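You operate a simulated robot arm through the tools that you are given. There is no shell and no other tool. Be economical: measure what you need, move in short steps, check, and stop when the job is done.

Carry out the task below with a simulated robot arm. There is one attempt and no reset: what you move stays moved.

## Task
Fit the job card's coil, uncap both ports, then set AUTO.
Fine: the coil goes on the valve block's stem, the caps on the rubber strip; AUTO is on the blue knob.

Only the result counts: the job must be done as asked and must still hold three seconds after the hand-in. Knocking over, shifting, dropping, spilling or breaking anything else fails it. Lids that push on must go on centred and level and be pressed home; caps that screw on are set level and turned clockwise until they are tight.

## Robot
A 5-joint arm with a two-finger parallel gripper, fixed in place. Base frame: the origin is at the foot of the arm, x ahead of it, y to its left, z up; the work surface is at about z = 0. Units: cm, degrees, N and s.
With the tool pointing down near the work surface it reaches from about 26 to 60 cm from the base axis. Its first joint turns from -66.0 to 66.0 degrees. The tool tilts only in the upright plane through the base axis and itself; it spins freely about its own axis. Payload 1.57 kg.
The tool frame sits at the grasp point between the pads (the TCP): z along the fingers, y along the line on which they close. The tips reach 3 cm beyond it. Largest opening 8 cm; finger width 1.7, thickness 1.2; the body of the gripper, 4 by 8.2 cm, starts 8 cm behind the TCP.
Orientation is that of the tool frame in the base frame, as a unit quaternion [x, y, z, w]. With the fingers straight down and closing along the base's y, the tool's x points along the base's -x, its y along +y and its z along -z.

## Interface
- The arm moves only by the tool step_arm. Its argument "targets" is a list of rows, each a list of 3 entries, a list of its own where there are three numbers: the finger opening in cm, from 0 to 8, then the shift along the base's x, y, z in units of 40 mm (1.0 is 40 mm), then the turn, a rotation vector about the base's x, y, z in units of 4 degrees (1.0 is 4 degrees). In form: [[claw, [dx, dy, dz], [rx, ry, rz]], ...]. A call has 1 to 12 rows; each row shifts and turns the commanded pose from where the row before left it. A call with a number of a shift or a turn outside -1 to 1 is refused whole. Rows are played at 5 a second. More than 5 cm and 8.6 degrees between two rows, or a gripper value outside its range, and nothing of the call is played. Where a pose cannot be reached the arm comes as near as it can. A force on the tool above 40 N (or 10 N above the force at the start of the call, whichever is more), or a blocked arm, ends the call early, and 0.2 s more pass. Each finger travels about 15.3 cm/s and halts on what it meets, pressing with about 25 N; the grip force reading is that of the motor and also rises with nothing between the fingers. The clock runs only during rows and for 0.2 s after the last one: add rows that do not move to give the fingers time. It gives the time, the measured TCP pose, the force on the tool (base axes), the opening and the grip force at its end, in the units of the frame above (readings bear some noise), with the torque about the TCP (base axes, N m) and any sound that the robot's microphone picked up, and new pictures: "show" is both (left out), scene, wrist or none.
- Cameras (640 x 400 px; columns grow to the right, rows downward): "scene" is fixed at [2.67, 38.15, 53.76]; the picture's right is [-0.86, -0.52, 0.00], its down [-0.23, 0.39, -0.89] and it looks along [0.46, -0.76, -0.45] (base axes); focal length 355 px, centre (320, 200). "wrist" rides on the gripper at [7.2, -0.7, -12.2] in the tool frame; the picture's right is [0.09, 1.00, 0.00], its down [-0.84, 0.08, -0.54] and it looks along [-0.54, 0.05, 0.84] (tool axes); focal length 238 px, centre (320, 200). There is no depth. A picture from a camera that has moved, and an enlarged one, comes with that camera's place and axes in the base frame and with its lens.
- zoom(camera, box): a new picture of the part [left, top, right, bottom] of that camera's present view, enlarged. No time passes.
- sign_off(): hands the job in; it is judged then, once.

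Go step by step. Nothing tells you positions but the pictures and the camera data: compare them with the known pose of the tool, close in by small moves and look again before you grip or let go. The budget is 120 turns and 200 pictures, counting those below and the enlarged ones. Unless the task says otherwise, let go and move clear before handing in, and close with one line.

The tools are called as name(argument=value, ...) on one line, values as JSON. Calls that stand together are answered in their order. step_arm: Moves the arm, as the interface text tells. Its arguments: {"type":"object","properties":{"targets":{"type":"array","items":{"type":"array"}},"show":{"type":"string","enum":["both","scene","wrist","none"]}},"required":["targets"]} The other tools are called the same way: zoom (camera, box) takes an enlarged picture of a part of a camera's view; sign_off () hands the job in.

At the start:

```text
time: 0.0
position: [38.45, -6.57, 39.16]
orientation: [0.0, 1.0, -0.001, 0.0]
contact_force: [-0.3, 0.9, -0.1]
torque: [0.0, 0.02, 0.0]
finger_gap: 8.03
finger_force: 0.1
```

scene: 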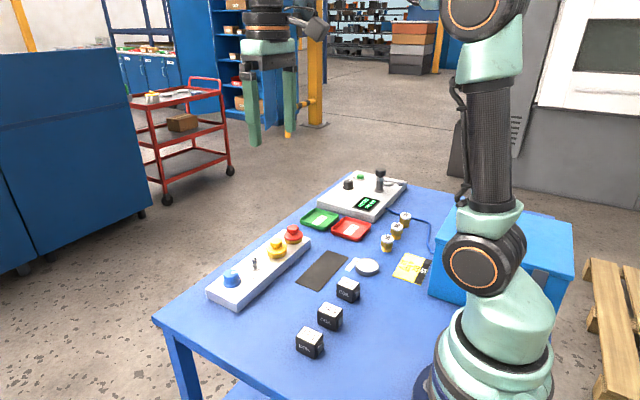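
wrist: 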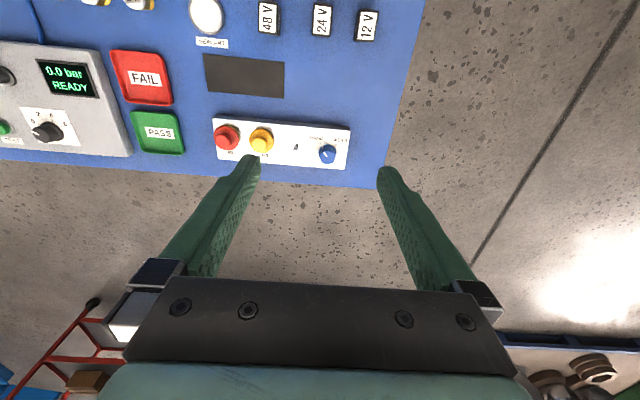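

I see a table with three coils (48/24/12 V), a rubber strip, a panel with a blue knob, a job card and valve blocks. I'll zoom in to read the card and identify the parts.

zoom(camera="scene", box=[340, 200, 450, 290])

zoom(camera="scene", box=[300, 160, 420, 240])

zoom(camera="scene", box=[200, 220, 320, 310])

zoom(camera="wrist", box=[190, 0, 400, 180])

```text
4.44 times, centred on (395, 245) of scene
camera zoom: at [2.67, 38.15, 53.76], right [-0.86, -0.52, 0.0], down [-0.23, 0.39, -0.89], along [0.46, -0.76, -0.45], focal length 1579 px, centre (-13, 0)
```

zoom: 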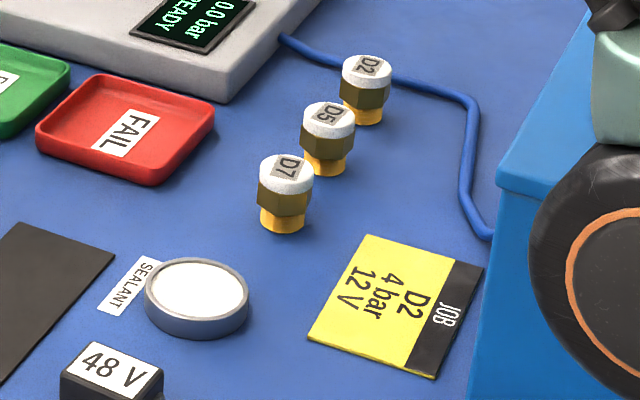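

```text
5.00 times, centred on (360, 200) of scene
camera zoom: at [2.67, 38.15, 53.76], right [-0.86, -0.52, 0.0], down [-0.23, 0.39, -0.89], along [0.46, -0.76, -0.45], focal length 1777 px, centre (120, 200)
```

zoom: 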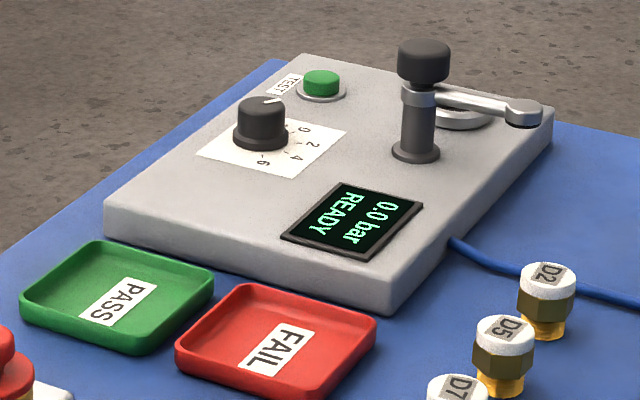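

```text
4.44 times, centred on (260, 265) of scene
camera zoom: at [2.67, 38.15, 53.76], right [-0.86, -0.52, 0.0], down [-0.23, 0.39, -0.89], along [0.46, -0.76, -0.45], focal length 1579 px, centre (587, -89)
```

zoom: 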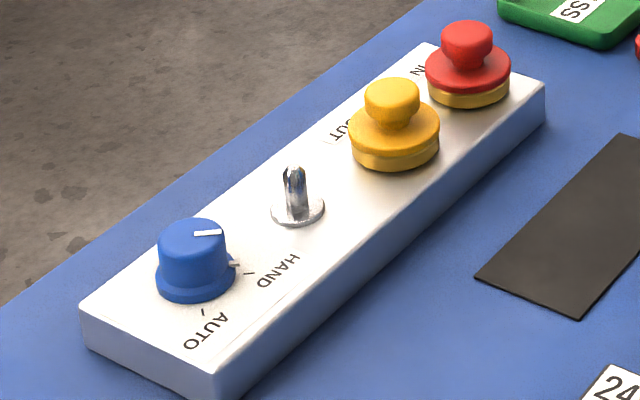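

```text
2.22 times, centred on (295, 90) of wrist
camera zoom: at [31.21, -7.11, 51.31], right [-0.09, 1.0, 0.0], down [0.84, 0.08, 0.54], along [0.54, 0.05, -0.84], focal length 530 px, centre (376, 444)
```

zoom: 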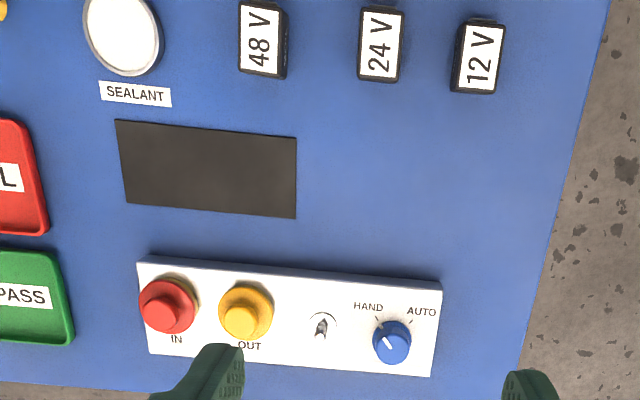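

The job card reads D2 / 4 bar / 12 V, so I need the 12 V coil, which is near (27.5, 0.3). The block runs along y at x≈48, with the red cap at y≈-24, yellow at -17, the stem at -10 and the knob at -4. I'll move closer to look at the block.

step_arm(targets=[[8, [0, -0.1, -0.85], [0, 0, 0]], [8, [0, -0.1, -0.85], [0, 0, 0]], [8, [0, -0.1, -0.85], [0, 0, 0]], [8, [0, -0.1, -0.85], [0, 0, 0]], [8, [0, -0.1, -0.85], [0, 0, 0]], [8, [0, 0, 0], [0, 0, 0]]], show="wrist")

```text
time: 1.4
position: [38.23, -8.51, 21.97]
orientation: [0.0, 1.0, 0.0, 0.0]
contact_force: [-0.1, 1.3, 0.4]
torque: [-0.02, -0.03, 0.01]
finger_gap: 8.01
finger_force: 0.0
camera wrist: at [30.91, -9.14, 34.19], right [-0.09, 1.0, 0.0], down [0.84, 0.08, 0.54], along [0.54, 0.05, -0.84], focal length 238 px, centre (320, 200)
```

wrist: 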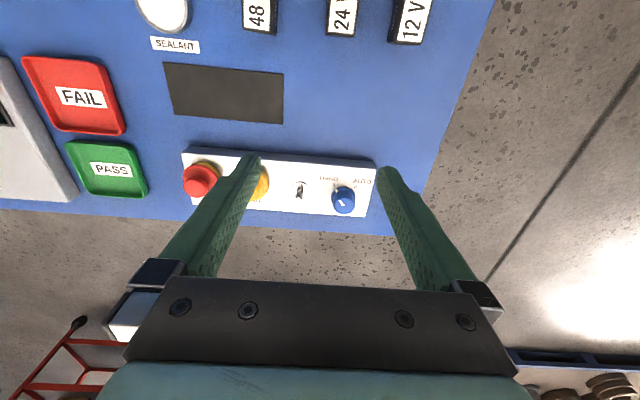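

I'll zoom on the block and the coils from here.

zoom(camera="wrist", box=[260, 140, 390, 225])

zoom(camera="scene", box=[280, 265, 380, 365])

zoom(camera="scene", box=[215, 215, 315, 300])

```text
4.71 times, centred on (325, 182) of wrist
camera zoom: at [30.91, -9.14, 34.19], right [-0.09, 1.0, 0.0], down [0.84, 0.08, 0.54], along [0.54, 0.05, -0.84], focal length 1122 px, centre (296, 282)
```

zoom: 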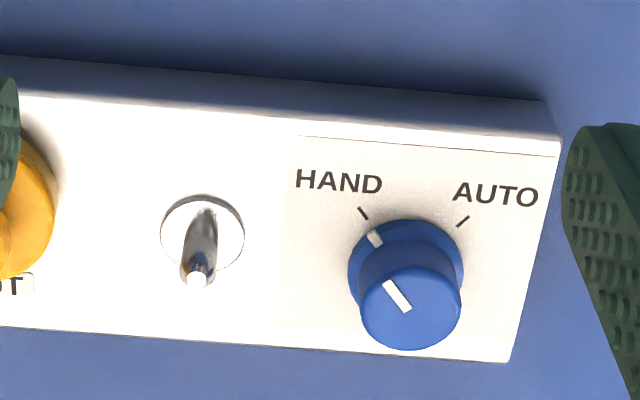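

```text
4.00 times, centred on (330, 315) of scene
camera zoom: at [2.67, 38.15, 53.76], right [-0.86, -0.52, 0.0], down [-0.23, 0.39, -0.89], along [0.46, -0.76, -0.45], focal length 1421 px, centre (280, -260)
```

zoom: 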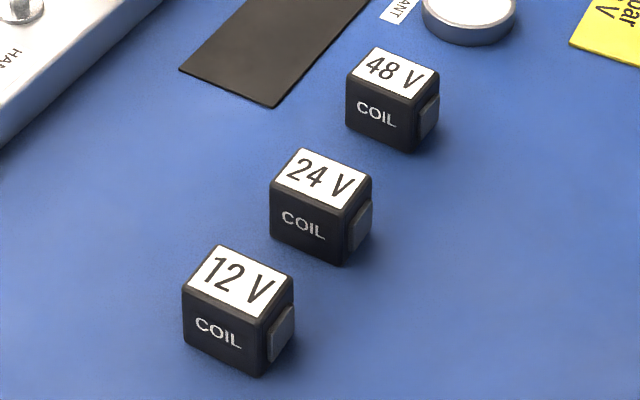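

```text
4.71 times, centred on (265, 258) of scene
camera zoom: at [2.67, 38.15, 53.76], right [-0.86, -0.52, 0.0], down [-0.23, 0.39, -0.89], along [0.46, -0.76, -0.45], focal length 1672 px, centre (579, -71)
```

zoom: 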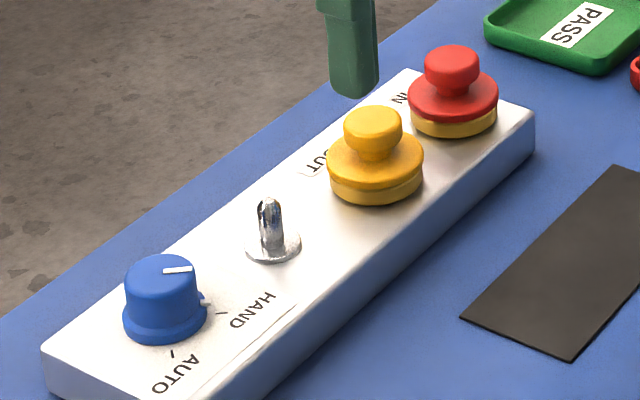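

zoom(camera="scene", box=[245, 250, 269, 274])

zoom(camera="wrist", box=[286, 174, 316, 204])

zoom(camera="wrist", box=[370, 0, 450, 50])

```text
16.00 times, centred on (257, 262) of scene
camera zoom: at [2.67, 38.15, 53.76], right [-0.86, -0.52, 0.0], down [-0.23, 0.39, -0.89], along [0.46, -0.76, -0.45], focal length 5686 px, centre (1328, -792)
```

zoom: 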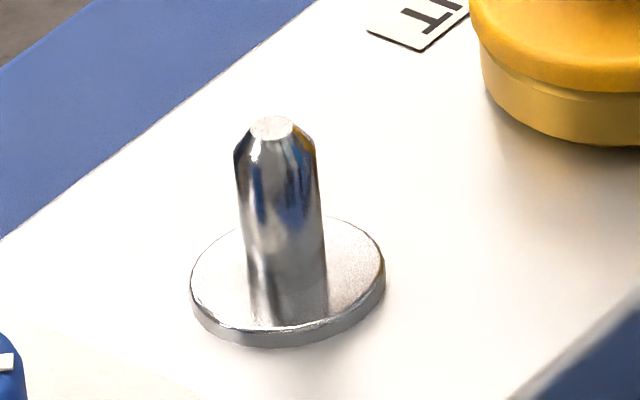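

```text
13.33 times, centred on (301, 189) of wrist
camera zoom: at [30.91, -9.14, 34.19], right [-0.09, 1.0, 0.0], down [0.84, 0.08, 0.54], along [0.54, 0.05, -0.84], focal length 3178 px, centre (573, 347)
```

zoom: 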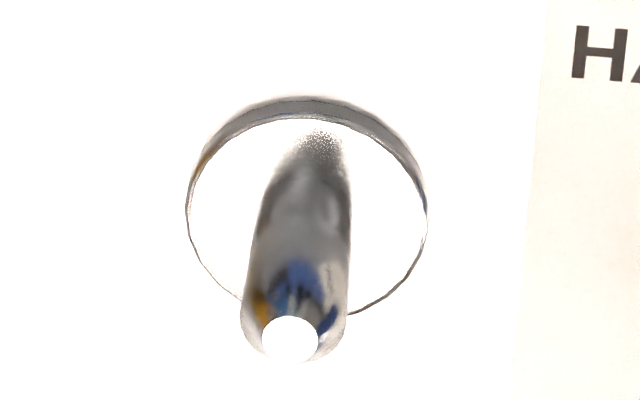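

```text
8.00 times, centred on (410, 25) of wrist
camera zoom: at [30.91, -9.14, 34.19], right [-0.09, 1.0, 0.0], down [0.84, 0.08, 0.54], along [0.54, 0.05, -0.84], focal length 1907 px, centre (-400, 1600)
```

zoom: 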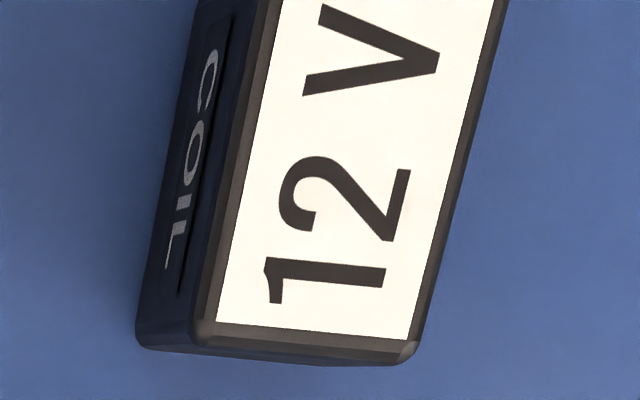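

The stem is round, at about (49.4, -10.5), with its collar at z≈3.1 and its top at z≈5.7. Next I'll go above the 12 V coil.

step_arm(targets=[[6, [-0.67, 0.55, -0.5], [0, 0, 0]], [6, [-0.67, 0.55, -0.5], [0, 0, 0]], [6, [-0.67, 0.55, -0.5], [0, 0, 0]], [6, [-0.67, 0.55, -0.5], [0, 0, 0]], [6, [0, 0, 0], [0, 0, 0]]])

```text
time: 2.6
position: [27.63, 0.43, 14.21]
orientation: [0.0, 1.0, 0.001, 0.0]
contact_force: [0.1, -0.2, -0.6]
torque: [-0.01, 0.01, 0.0]
finger_gap: 6.01
finger_force: 0.1
camera wrist: at [20.53, -0.12, 26.37], right [-0.09, 1.0, 0.0], down [0.84, 0.08, 0.54], along [0.54, 0.05, -0.84], focal length 238 px, centre (320, 200)
```

scene: 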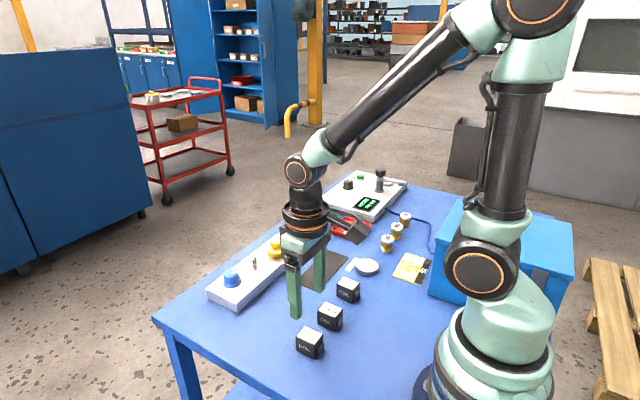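
wrist: 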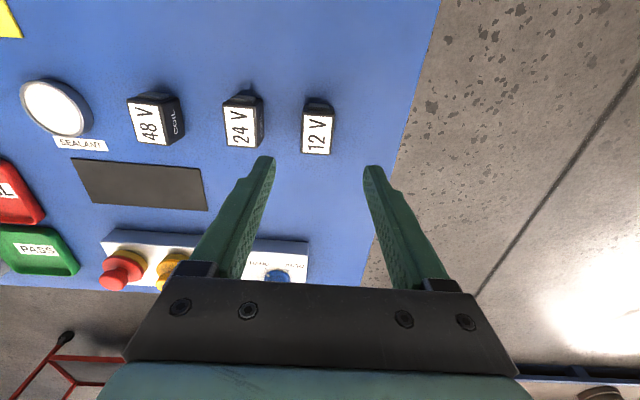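

zoom(camera="wrist", box=[285, 85, 355, 165])

zoom(camera="scene", box=[280, 315, 340, 365])

```text
5.00 times, centred on (320, 125) of wrist
camera zoom: at [20.53, -0.12, 26.37], right [-0.09, 1.0, 0.0], down [0.84, 0.08, 0.54], along [0.54, 0.05, -0.84], focal length 1192 px, centre (320, 575)
```

zoom: 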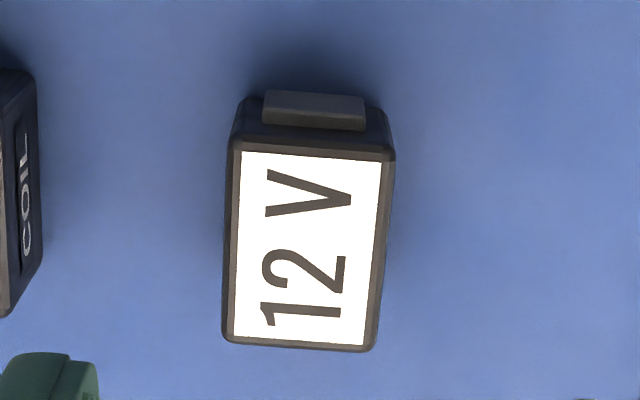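

```text
8.00 times, centred on (310, 340) of scene
camera zoom: at [2.66, 38.15, 53.76], right [-0.86, -0.52, 0.0], down [-0.23, 0.39, -0.89], along [0.46, -0.76, -0.45], focal length 2843 px, centre (400, -920)
```

zoom: 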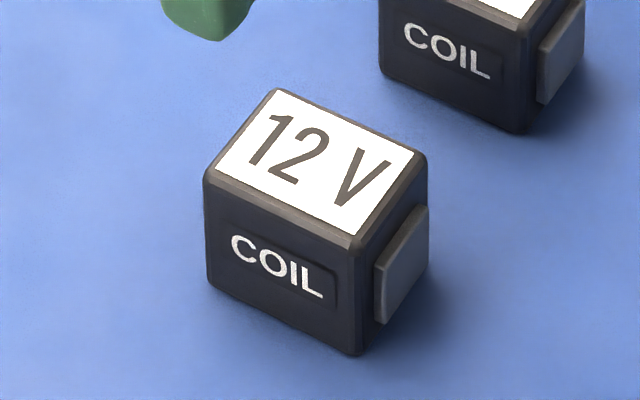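

The coil body is about 3.85 × 3.1 × 3.4 cm, centred near (27.85, 0.25), and aligned with the axes. I'll descend around it and grip.

step_arm(targets=[[6, [0.05, -0.045, -0.9], [0, 0, 0]], [6, [0, 0, -0.9], [0, 0, 0]], [6, [0, 0, 0], [0, 0, 0]]])

```text
time: 3.4
position: [27.89, 0.54, 6.99]
orientation: [-0.001, 1.0, 0.0, 0.0]
contact_force: [-1.2, 0.3, 0.4]
torque: [0.01, -0.01, 0.0]
finger_gap: 6.01
finger_force: 0.0
camera wrist: at [20.71, -0.2, 19.2], right [-0.09, 1.0, 0.0], down [0.84, 0.08, 0.54], along [0.54, 0.05, -0.84], focal length 238 px, centre (320, 200)
```

scene: 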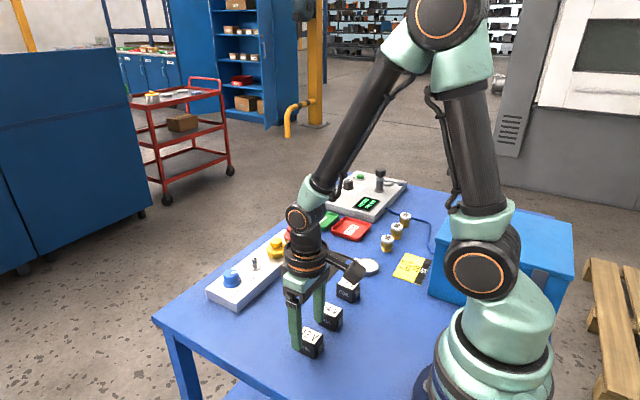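
wrist: 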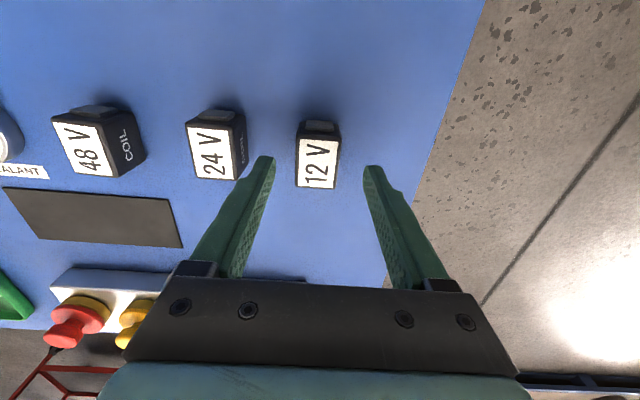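

The fingers straddle the coil centrally, so I'll descend and close.

step_arm(targets=[[6, [0, 0, -0.45], [0, 0, 0]], [6, [0, 0, -0.4], [0, 0, 0]], [5, [0, 0, 0], [0, 0, 0]], [4, [0, 0, 0], [0, 0, 0]], [2.5, [0, 0, 0], [0, 0, 0]], [2.5, [0, 0, 0], [0, 0, 0]], [2.5, [0, 0, 0], [0, 0, 0]]])

```text
time: 5.0
position: [27.79, 0.18, 3.69]
orientation: [0.0, 1.0, 0.0, 0.0]
contact_force: [0.2, 0.0, 0.0]
torque: [0.0, -0.02, 0.0]
finger_gap: 3.15
finger_force: 24.5
camera wrist: at [20.56, -0.45, 15.8], right [-0.09, 1.0, 0.0], down [0.84, 0.08, 0.54], along [0.54, 0.05, -0.84], focal length 238 px, centre (320, 200)
```

scene: 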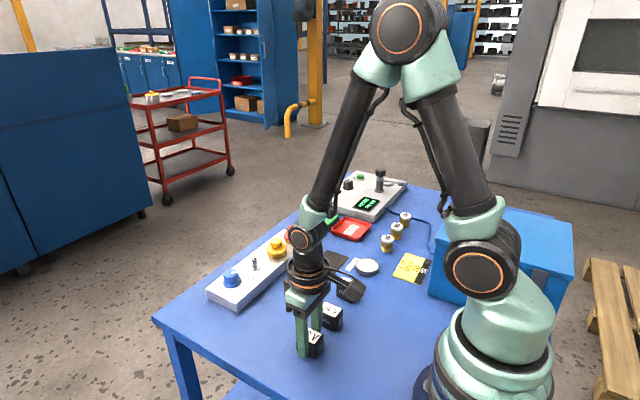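
wrist: 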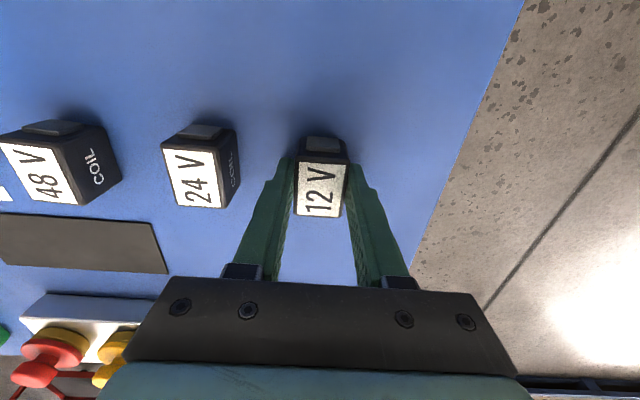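

The coil is gripped (gap 3.15 cm). I'll lift it and check how it sits in the fingers.

step_arm(targets=[[2.5, [0, 0, 0.3], [0, 0, 0]], [2.5, [0, 0, 0.8], [0, 0, 0]], [2.5, [0, 0, 0.9], [0, 0, 0]], [2.5, [0, 0, 0.5], [0, 0, 0]], [2.5, [0, 0, 0], [0, 0, 0]]], show="none")

zoom(camera="wrist", box=[260, 110, 380, 240])

zoom(camera="scene", box=[260, 230, 380, 330])

```text
time: 6.2
position: [27.91, 0.1, 13.62]
orientation: [0.0, 1.0, 0.0, 0.0]
contact_force: [-0.2, -2.0, -0.7]
torque: [-0.01, -0.01, -0.01]
finger_gap: 3.13
finger_force: 25.1
```

```text
3.08 times, centred on (320, 175) of wrist
camera zoom: at [20.73, -0.45, 25.7], right [-0.09, 1.0, 0.0], down [0.84, 0.08, 0.54], along [0.54, 0.05, -0.84], focal length 733 px, centre (320, 277)
```

zoom: 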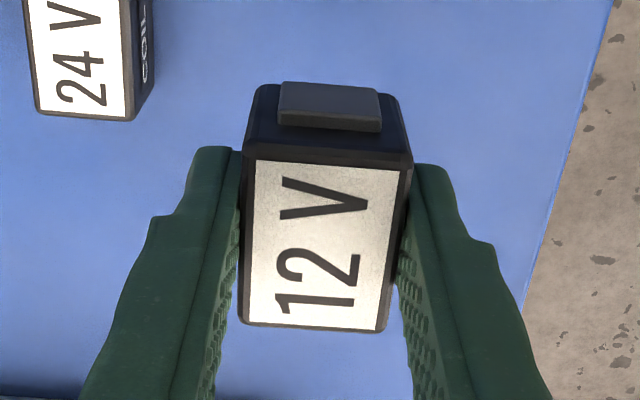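

```text
4.00 times, centred on (320, 280) of scene
camera zoom: at [2.67, 38.15, 53.76], right [-0.86, -0.52, 0.0], down [-0.23, 0.39, -0.89], along [0.46, -0.76, -0.45], focal length 1421 px, centre (320, -120)
```

zoom: 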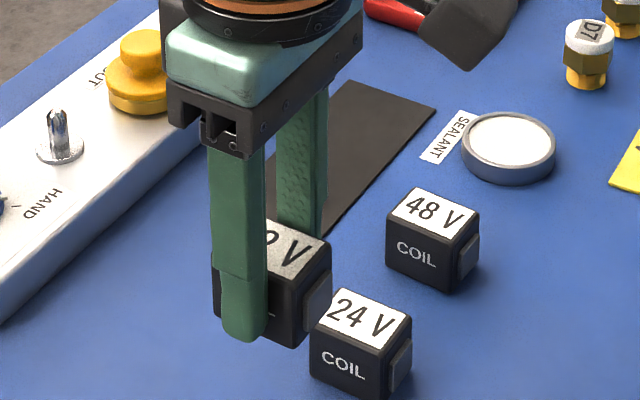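

The coil sits level, with its centre at TCP + (0.14, 0). I'll move next to the stem, offset in y, so the wrist camera can measure it.

step_arm(targets=[[2.5, [0.88, -0.3, 0.15], [0, 0, 0]], [2.5, [0.88, -0.3, 0.15], [0, 0, 0]], [2.5, [0.88, -0.3, 0.15], [0, 0, 0]], [2.5, [0.88, -0.3, 0.15], [0, 0, 0]], [2.5, [0, 0, 0], [0, 0, 0]], [2.5, [0, 0, 0], [0, 0, 0]]], show="wrist")

```text
time: 7.6
position: [41.95, -4.84, 15.98]
orientation: [0.0, 1.0, 0.0, 0.0]
contact_force: [-0.6, 0.2, -0.4]
torque: [0.02, 0.0, 0.03]
finger_gap: 3.13
finger_force: 24.8
camera wrist: at [34.89, -5.39, 28.09], right [-0.09, 1.0, 0.0], down [0.84, 0.08, 0.54], along [0.54, 0.05, -0.84], focal length 238 px, centre (320, 200)
```

wrist: 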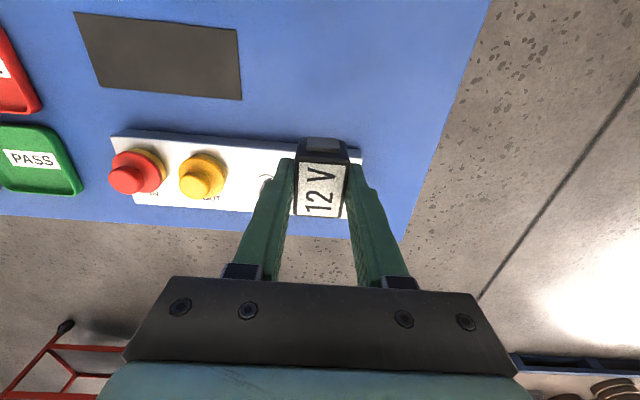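

step_arm(targets=[[2.5, [0, 0.8, 0], [0, 0, 0]], [2.5, [0, 0, 0], [0, 0, 0]], [2.5, [0, 0, 0], [0, 0, 0]]], show="none")

zoom(camera="wrist", box=[80, 120, 280, 230])

zoom(camera="wrist", box=[220, 155, 270, 205])

```text
time: 8.4
position: [41.95, -1.49, 16.11]
orientation: [0.0, 1.0, 0.0, 0.0]
contact_force: [0.2, -0.4, -1.2]
torque: [-0.01, -0.01, 0.02]
finger_gap: 3.13
finger_force: 24.8
```

```text
3.20 times, centred on (180, 175) of wrist
camera zoom: at [34.76, -2.13, 28.18], right [-0.09, 1.0, 0.0], down [0.84, 0.08, 0.54], along [0.54, 0.05, -0.84], focal length 763 px, centre (768, 280)
```

zoom: 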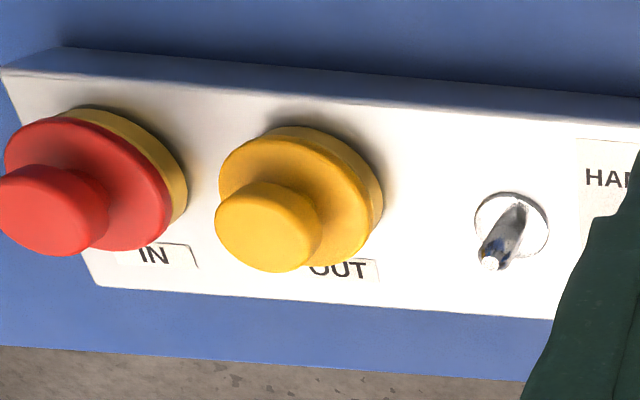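

```text
8.00 times, centred on (245, 180) of wrist
camera zoom: at [34.76, -2.13, 28.18], right [-0.09, 1.0, 0.0], down [0.84, 0.08, 0.54], along [0.54, 0.05, -0.84], focal length 1907 px, centre (920, 360)
```

zoom: 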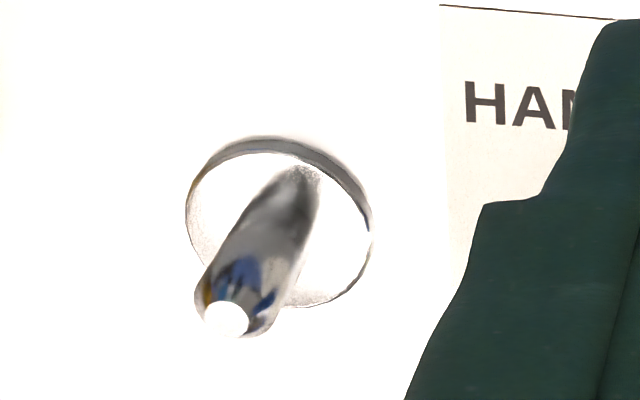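

The stem is consistently at about (49.4, -10.47). I'll bring the coil over it, staying above the tip, and then check with the scene camera.

step_arm(targets=[[2.5, [0.6, -0.75, 0], [0, 0, 0]], [2.5, [0.6, -0.75, 0], [0, 0, 0]], [2.5, [0.62, -0.75, 0], [0, 0, 0]], [2.5, [0, 0, 0], [0, 0, 0]], [2.5, [0, 0, -0.7], [0, 0, 0]], [2.5, [0, 0, -0.7], [0, 0, 0]], [2.5, [0, 0, 0], [0, 0, 0]], [2.5, [0, 0, 0], [0, 0, 0]]], show="wrist")

zoom(camera="scene", box=[220, 220, 300, 280])

```text
time: 10.2
position: [49.18, -10.55, 10.39]
orientation: [0.0, 1.0, 0.0, 0.0]
contact_force: [0.5, -1.0, -0.5]
torque: [0.0, -0.02, 0.01]
finger_gap: 3.11
finger_force: 24.8
camera wrist: at [42.06, -11.27, 22.61], right [-0.09, 1.0, 0.0], down [0.84, 0.08, 0.54], along [0.54, 0.05, -0.84], focal length 238 px, centre (320, 200)
```

wrist: 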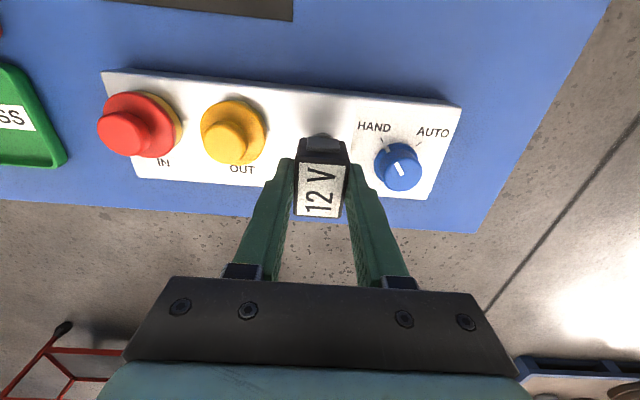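

```text
6.67 times, centred on (260, 250) of scene
camera zoom: at [2.67, 38.15, 53.76], right [-0.86, -0.52, 0.0], down [-0.23, 0.39, -0.89], along [0.46, -0.76, -0.45], focal length 2369 px, centre (720, -133)
```

zoom: 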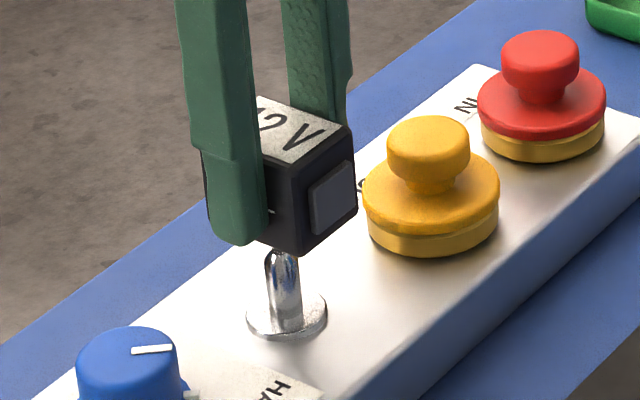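

zoom(camera="scene", box=[243, 232, 275, 264])

zoom(camera="wrist", box=[270, 110, 380, 230])

```text
12.50 times, centred on (259, 248) of scene
camera zoom: at [2.67, 38.15, 53.76], right [-0.86, -0.52, 0.0], down [-0.23, 0.39, -0.89], along [0.46, -0.76, -0.45], focal length 4442 px, centre (1082, -400)
```

zoom: 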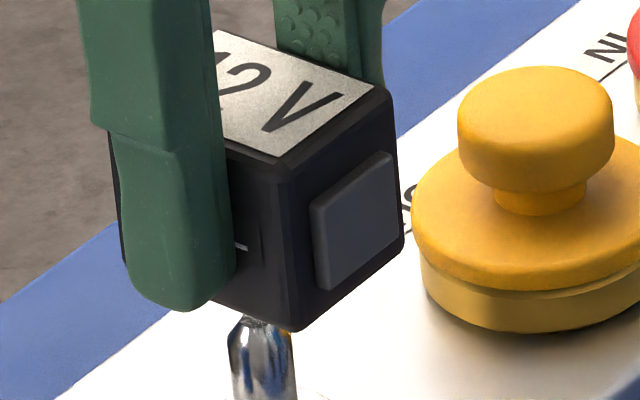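

```text
3.33 times, centred on (325, 170) of wrist
camera zoom: at [42.06, -11.27, 22.61], right [-0.09, 1.0, 0.0], down [0.84, 0.08, 0.54], along [0.54, 0.05, -0.84], focal length 794 px, centre (303, 300)
```

zoom: 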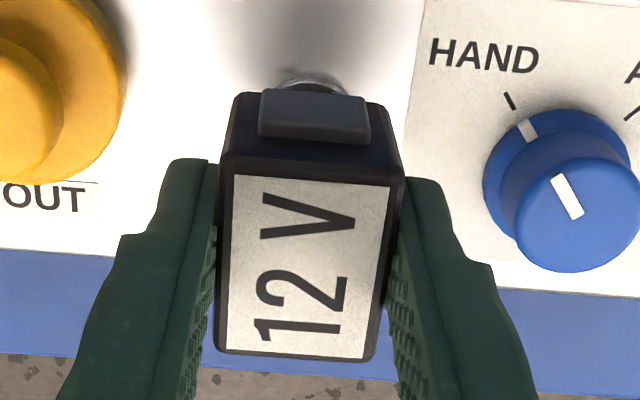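

The scene and wrist views disagree slightly. Combining them suggests nudging about +0.1 in x and +0.2 in y. I'll do that while lowering to just above the tip, then re-measure.

step_arm(targets=[[2.5, [0.025, 0.05, 0], [0, 0, 0]], [2.5, [0, 0, -0.17], [0, 0, 0]], [2.5, [0, 0, 0], [0, 0, 0]], [2.5, [0, 0, 0], [0, 0, 0]]], show="none")

zoom(camera="scene", box=[243, 240, 275, 272])

zoom(camera="wrist", box=[280, 120, 360, 170])

```text
time: 11.2
position: [49.42, -10.27, 9.77]
orientation: [0.0, 1.0, 0.0, 0.0]
contact_force: [0.8, -0.2, -1.7]
torque: [0.04, 0.0, 0.0]
finger_gap: 3.13
finger_force: 25.2
```

```text
12.50 times, centred on (259, 256) of scene
camera zoom: at [2.67, 38.15, 53.76], right [-0.86, -0.52, 0.0], down [-0.23, 0.39, -0.89], along [0.46, -0.76, -0.45], focal length 4442 px, centre (1082, -500)
```

zoom: 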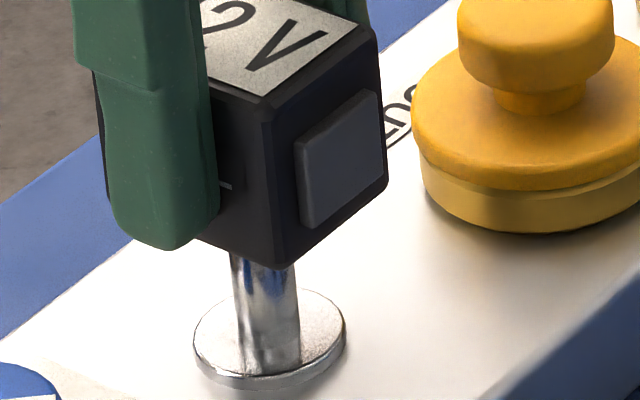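

```text
8.00 times, centred on (320, 145) of wrist
camera zoom: at [42.22, -10.96, 21.93], right [-0.09, 1.0, 0.0], down [0.84, 0.08, 0.54], along [0.54, 0.05, -0.84], focal length 1907 px, centre (320, 640)
```

zoom: 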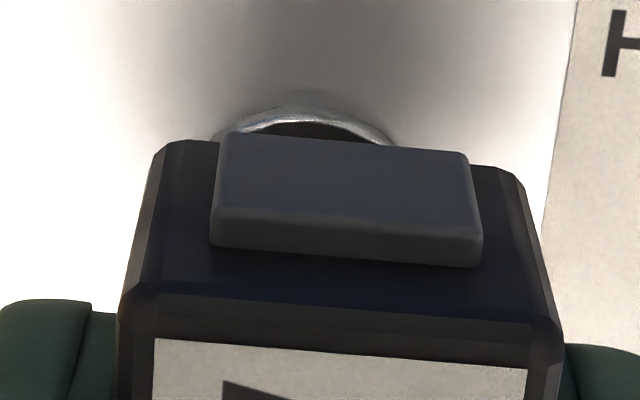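

The combined estimate now calls for about -0.12 in x and -0.1 in y. I'll nudge, then lower gently while watching the force.

step_arm(targets=[[2.5, [-0.03, -0.025, 0], [0, 0, 0]], [2.5, [0, 0, 0], [0, 0, 0]], [2.5, [0, 0, -0.04], [0, 0, 0]], [2.5, [0, 0, -0.04], [0, 0, 0]], [2.5, [0, 0, -0.04], [0, 0, 0]], [2.5, [0, 0, -0.04], [0, 0, 0]], [2.5, [0, 0, 0], [0, 0, 0]]], show="none")

zoom(camera="scene", box=[243, 240, 275, 272])

```text
time: 12.8
position: [49.24, -10.41, 9.26]
orientation: [0.0, 1.0, 0.0, 0.0]
contact_force: [-0.9, -0.1, -1.7]
torque: [0.01, 0.0, 0.0]
finger_gap: 3.11
finger_force: 25.2
```

```text
12.50 times, centred on (259, 256) of scene
camera zoom: at [2.67, 38.15, 53.76], right [-0.86, -0.52, 0.0], down [-0.23, 0.39, -0.89], along [0.46, -0.76, -0.45], focal length 4442 px, centre (1082, -500)
```

zoom: 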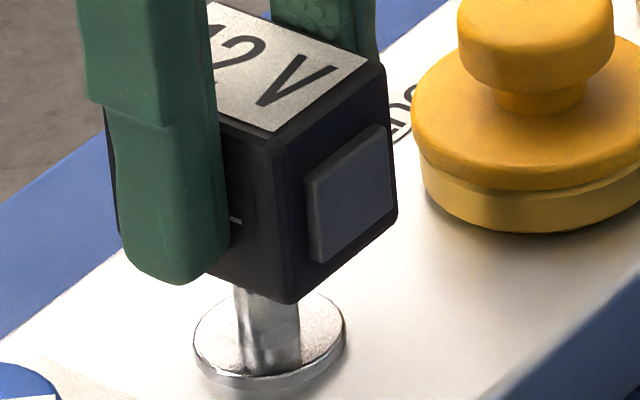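

The coil axis now coincides with the stem line in the scene view. I'll keep lowering slowly.

step_arm(targets=[[2.5, [0, 0, -0.04], [0, 0, 0]], [2.5, [0, 0, -0.04], [0, 0, 0]], [2.5, [0, 0, -0.04], [0, 0, 0]], [2.5, [0, 0, 0], [0, 0, 0]]], show="none")

```text
time: 13.8
position: [49.23, -10.35, 8.54]
orientation: [0.001, 1.0, 0.0, 0.0]
contact_force: [-0.1, -0.7, -0.8]
torque: [0.0, 0.03, 0.01]
finger_gap: 3.13
finger_force: 24.6
```

zoom(camera="scene", box=[243, 240, 275, 272])

step_arm(targets=[[2.5, [0, 0, -0.05], [0, 0, 0]], [2.5, [0, 0, -0.05], [0, 0, 0]], [2.5, [0, 0, 0], [0, 0, 0]]], show="none")

```text
12.50 times, centred on (259, 256) of scene
camera zoom: at [2.67, 38.15, 53.76], right [-0.86, -0.52, 0.0], down [-0.23, 0.39, -0.89], along [0.46, -0.76, -0.45], focal length 4442 px, centre (1082, -500)
```

zoom: 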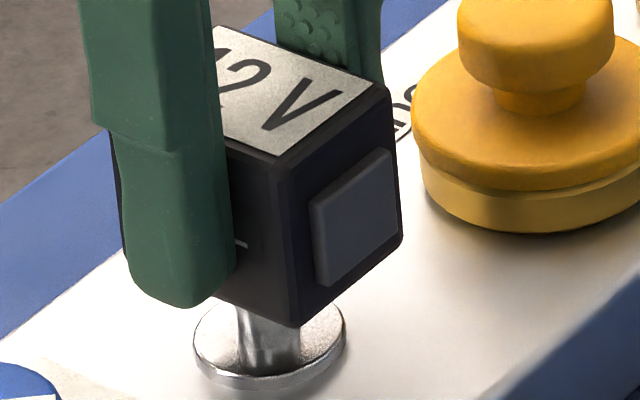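

```text
time: 14.6
position: [49.27, -10.4, 8.13]
orientation: [0.0, 1.0, 0.0, 0.001]
contact_force: [-0.4, 0.5, -0.3]
torque: [0.01, 0.04, 0.01]
finger_gap: 3.13
finger_force: 24.9
```

There's no resistance and the coil is clearly sliding over the stem. I'll continue down to the collar.

step_arm(targets=[[2.5, [0, 0, -0.06], [0, 0, 0]], [2.5, [0, 0, -0.06], [0, 0, 0]], [2.5, [0, 0, -0.06], [0, 0, 0]], [2.5, [0, 0, -0.05], [0, 0, 0]], [2.5, [0, 0, -0.05], [0, 0, 0]], [2.5, [0, 0, 0], [0, 0, 0]]], show="none")

zoom(camera="scene", box=[243, 240, 275, 272])

```text
time: 16.0
position: [49.18, -10.36, 6.99]
orientation: [0.0, 1.0, 0.0, 0.0]
contact_force: [-0.1, -0.3, -1.1]
torque: [0.0, 0.0, 0.02]
finger_gap: 3.14
finger_force: 24.7
```

```text
12.50 times, centred on (259, 256) of scene
camera zoom: at [2.67, 38.15, 53.76], right [-0.86, -0.52, 0.0], down [-0.23, 0.39, -0.89], along [0.46, -0.76, -0.45], focal length 4442 px, centre (1082, -500)
```

zoom: 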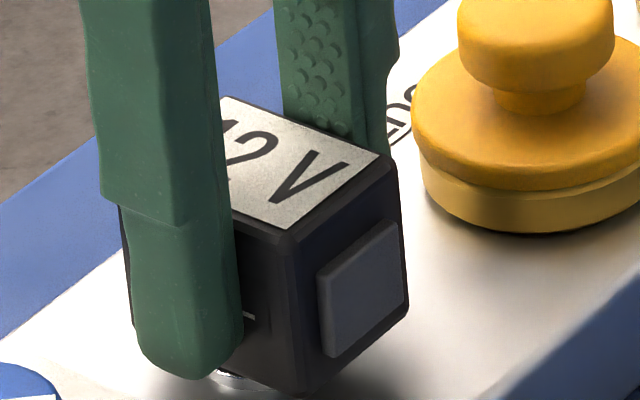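

Nearly down. I'll go on in small steps until I feel contact.

step_arm(targets=[[2.5, [0, 0, -0.03], [0, 0, 0]], [2.5, [0, 0, -0.03], [0, 0, 0]], [2.5, [0, 0, 0], [0, 0, 0]]], show="none")

zoom(camera="scene", box=[243, 246, 275, 278])

```text
time: 16.8
position: [49.28, -10.42, 6.88]
orientation: [0.0, 1.0, 0.0, 0.0]
contact_force: [-0.1, 0.4, -1.0]
torque: [0.01, 0.01, 0.0]
finger_gap: 3.11
finger_force: 25.1
```

```text
12.50 times, centred on (259, 262) of scene
camera zoom: at [2.67, 38.15, 53.76], right [-0.86, -0.52, 0.0], down [-0.23, 0.39, -0.89], along [0.46, -0.76, -0.45], focal length 4442 px, centre (1082, -575)
```

zoom: 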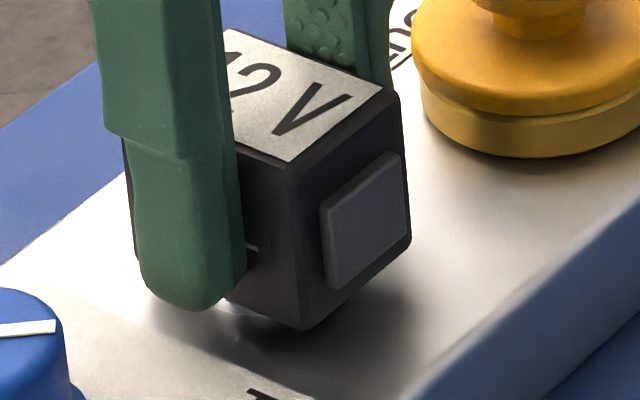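

step_arm(targets=[[2.5, [0, 0, -0.03], [0, 0, 0]], [2.5, [0, 0, -0.03], [0, 0, 0]], [2.5, [0, 0, -0.03], [0, 0, 0]], [2.5, [0, 0, 0], [0, 0, 0]]], show="none")

```text
time: 17.8
position: [49.32, -10.38, 6.55]
orientation: [0.0, 1.0, -0.001, 0.001]
contact_force: [-3.2, -4.8, 20.4]
torque: [-0.1, 0.06, -0.02]
finger_gap: 3.16
finger_force: 24.8
```

There's firm contact at 20 N. I'll check that it's seated before releasing.

zoom(camera="scene", box=[243, 246, 275, 278])

zoom(camera="wrist", box=[260, 100, 380, 220])

```text
12.50 times, centred on (259, 262) of scene
camera zoom: at [2.66, 38.15, 53.76], right [-0.86, -0.52, 0.0], down [-0.23, 0.39, -0.89], along [0.46, -0.76, -0.45], focal length 4442 px, centre (1082, -575)
```

zoom: 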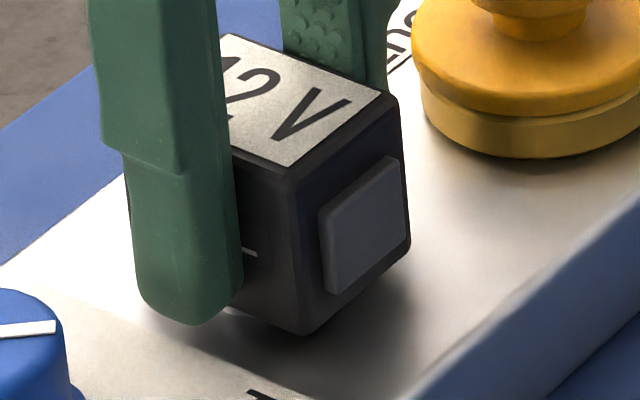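

```text
3.33 times, centred on (320, 160) of wrist
camera zoom: at [42.07, -11.03, 18.63], right [-0.09, 1.0, 0.0], down [0.83, 0.08, 0.55], along [0.54, 0.05, -0.84], focal length 794 px, centre (320, 333)
```

zoom: 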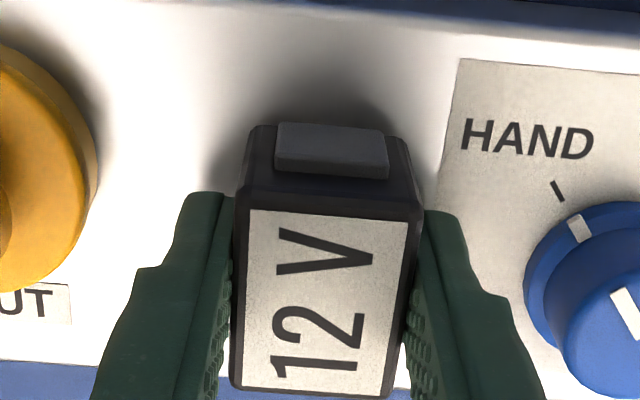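

Seated on the collar. I'll relieve the load slightly, open, and rise.

step_arm(targets=[[2.5, [0, 0, 0.03], [0, 0, 0]], [4.4, [0, 0, 0], [0, 0, 0]], [4.4, [0, 0, 0], [0, 0, 0]], [4.4, [0, 0, 0.5], [0, 0, 0]], [4.4, [0, 0, 0.9], [0, 0, 0]], [4.4, [0, 0, 0.9], [0, 0, 0]], [4.4, [0, 0, 0], [0, 0, 0]]], show="wrist")

zoom(camera="scene", box=[235, 235, 291, 280])

```text
time: 19.4
position: [49.15, -10.37, 15.87]
orientation: [0.0, 1.0, 0.0, 0.0]
contact_force: [-0.7, -0.2, 0.5]
torque: [0.0, -0.02, 0.0]
finger_gap: 4.42
finger_force: 0.1
camera wrist: at [41.98, -10.97, 27.94], right [-0.09, 1.0, 0.0], down [0.84, 0.08, 0.54], along [0.54, 0.05, -0.84], focal length 238 px, centre (320, 200)
```

wrist: 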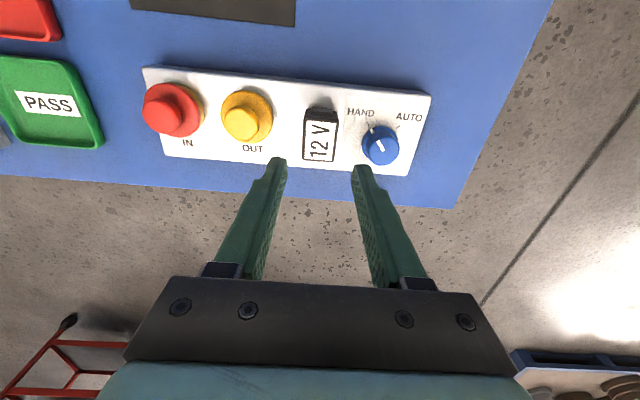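

```text
8.89 times, centred on (263, 258) of scene
camera zoom: at [2.67, 38.15, 53.76], right [-0.86, -0.52, 0.0], down [-0.23, 0.39, -0.89], along [0.46, -0.76, -0.45], focal length 3159 px, centre (827, -311)
```

zoom: 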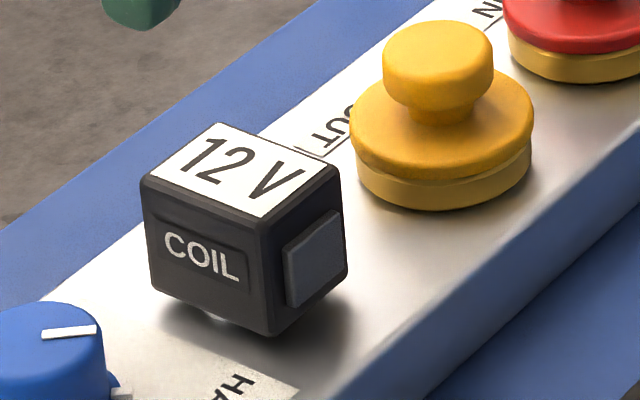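

The coil is seated. Next are the caps, so I'll measure both from here.

zoom(camera="wrist", box=[130, 60, 290, 160])

zoom(camera="scene", box=[260, 220, 310, 264])

```text
4.00 times, centred on (210, 110) of wrist
camera zoom: at [41.98, -10.97, 27.94], right [-0.09, 1.0, 0.0], down [0.84, 0.08, 0.54], along [0.54, 0.05, -0.84], focal length 953 px, centre (760, 560)
```

zoom: 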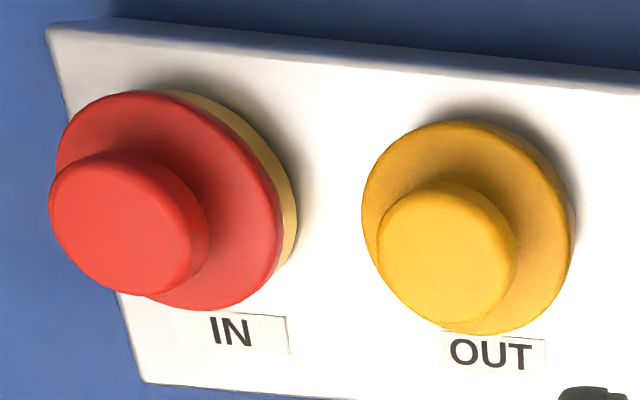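

```text
9.09 times, centred on (285, 242) of scene
camera zoom: at [2.67, 38.15, 53.76], right [-0.86, -0.52, 0.0], down [-0.23, 0.39, -0.89], along [0.46, -0.76, -0.45], focal length 3230 px, centre (638, -182)
```

zoom: 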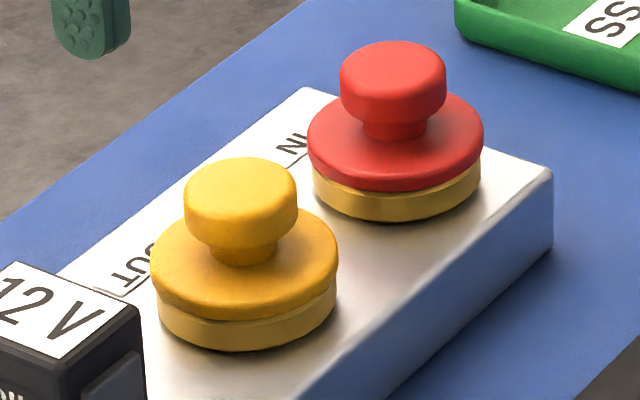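

The yellow cap's knob is at about (48.35, -17.4), 3 cm across with its top at z≈6.7; the red one is at about (48.2, -24.3). The strip covers x 34.4–40.6 and y -28.7 to -13.6. Next I'll move above the yellow cap.

step_arm(targets=[[5, [-0.1, -0.85, 0], [0, 0, 0]], [5, [-0.11, -0.9, 0], [0, 0, 0]], [5, [0, 0, -0.5], [0, 0, 0]], [5, [0, 0, -0.5], [0, 0, 0]], [5, [0, 0, 0], [0, 0, 0]]], show="wrist")

zoom(camera="scene", box=[250, 205, 310, 265])

```text
time: 20.6
position: [48.48, -17.55, 11.78]
orientation: [0.0, 1.0, 0.0, 0.0]
contact_force: [0.3, 0.3, -0.1]
torque: [0.01, -0.01, 0.02]
finger_gap: 4.98
finger_force: 0.0
camera wrist: at [41.17, -18.05, 23.89], right [-0.09, 1.0, 0.0], down [0.84, 0.08, 0.54], along [0.54, 0.05, -0.84], focal length 238 px, centre (320, 200)
```

wrist: 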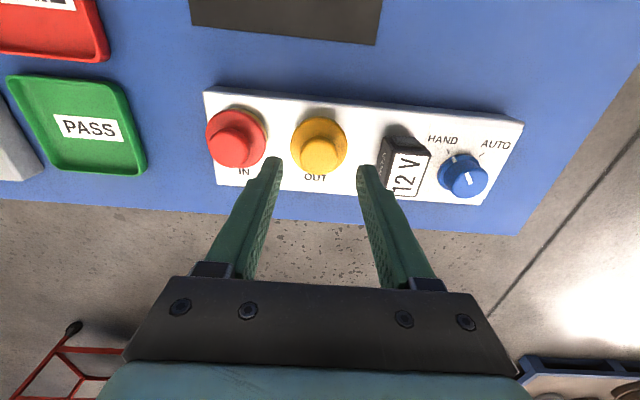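

```text
6.67 times, centred on (280, 235) of scene
camera zoom: at [2.67, 38.15, 53.76], right [-0.86, -0.52, 0.0], down [-0.23, 0.39, -0.89], along [0.46, -0.76, -0.45], focal length 2369 px, centre (587, -33)
```

zoom: 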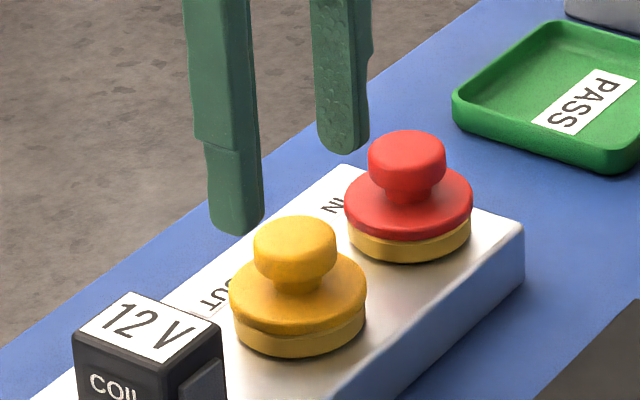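

I'll centre on it (−0.2, +0.08) and lower the fingers around the knob.

step_arm(targets=[[5, [-0.05, 0.02, 0], [0, 0, 0]], [5, [0, 0, -0.4], [0, 0, 0]], [5, [0, 0, -0.4], [0, 0, 0]], [5, [0, 0, 0], [0, 0, 0]]], show="wrist")

zoom(camera="scene", box=[250, 205, 310, 265])

zoom(camera="wrist", box=[250, 120, 390, 220])

```text
time: 21.6
position: [48.29, -17.39, 8.5]
orientation: [-0.001, 1.0, 0.001, 0.0]
contact_force: [-0.3, -0.2, 0.3]
torque: [0.02, 0.0, -0.01]
finger_gap: 4.99
finger_force: 0.0
camera wrist: at [41.01, -17.91, 20.68], right [-0.09, 1.0, 0.0], down [0.84, 0.08, 0.54], along [0.54, 0.05, -0.84], focal length 238 px, centre (320, 200)
```

wrist: 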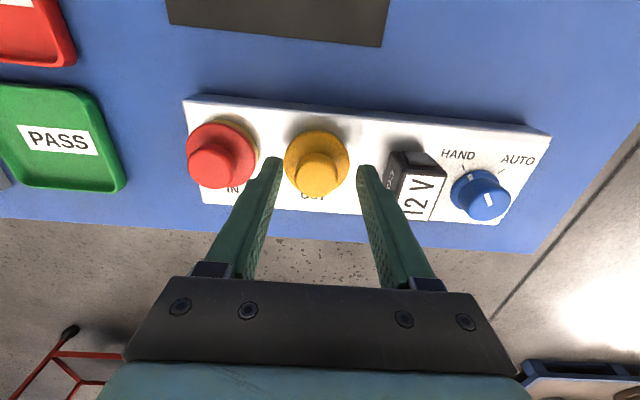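

```text
6.67 times, centred on (280, 235) of scene
camera zoom: at [2.67, 38.15, 53.76], right [-0.86, -0.52, 0.0], down [-0.23, 0.39, -0.89], along [0.46, -0.76, -0.45], focal length 2369 px, centre (587, -33)
```

zoom: 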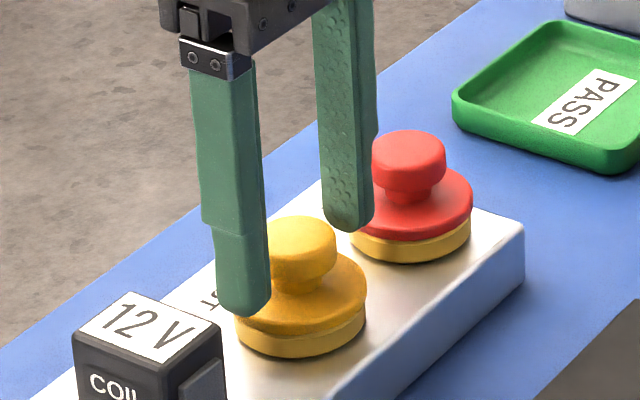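

```text
4.00 times, centred on (320, 170) of wrist
camera zoom: at [41.01, -17.91, 20.68], right [-0.09, 1.0, 0.0], down [0.84, 0.08, 0.54], along [0.54, 0.05, -0.84], focal length 953 px, centre (320, 320)
```

zoom: 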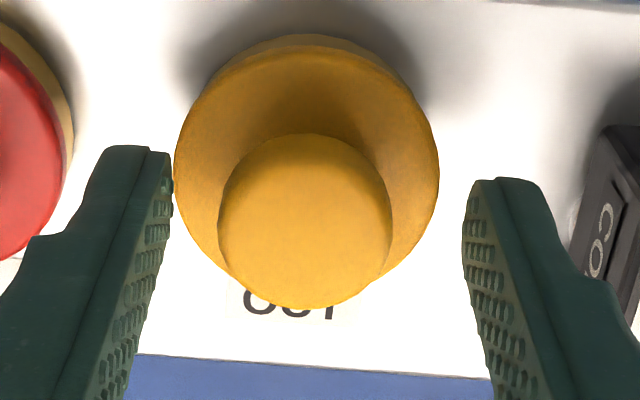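

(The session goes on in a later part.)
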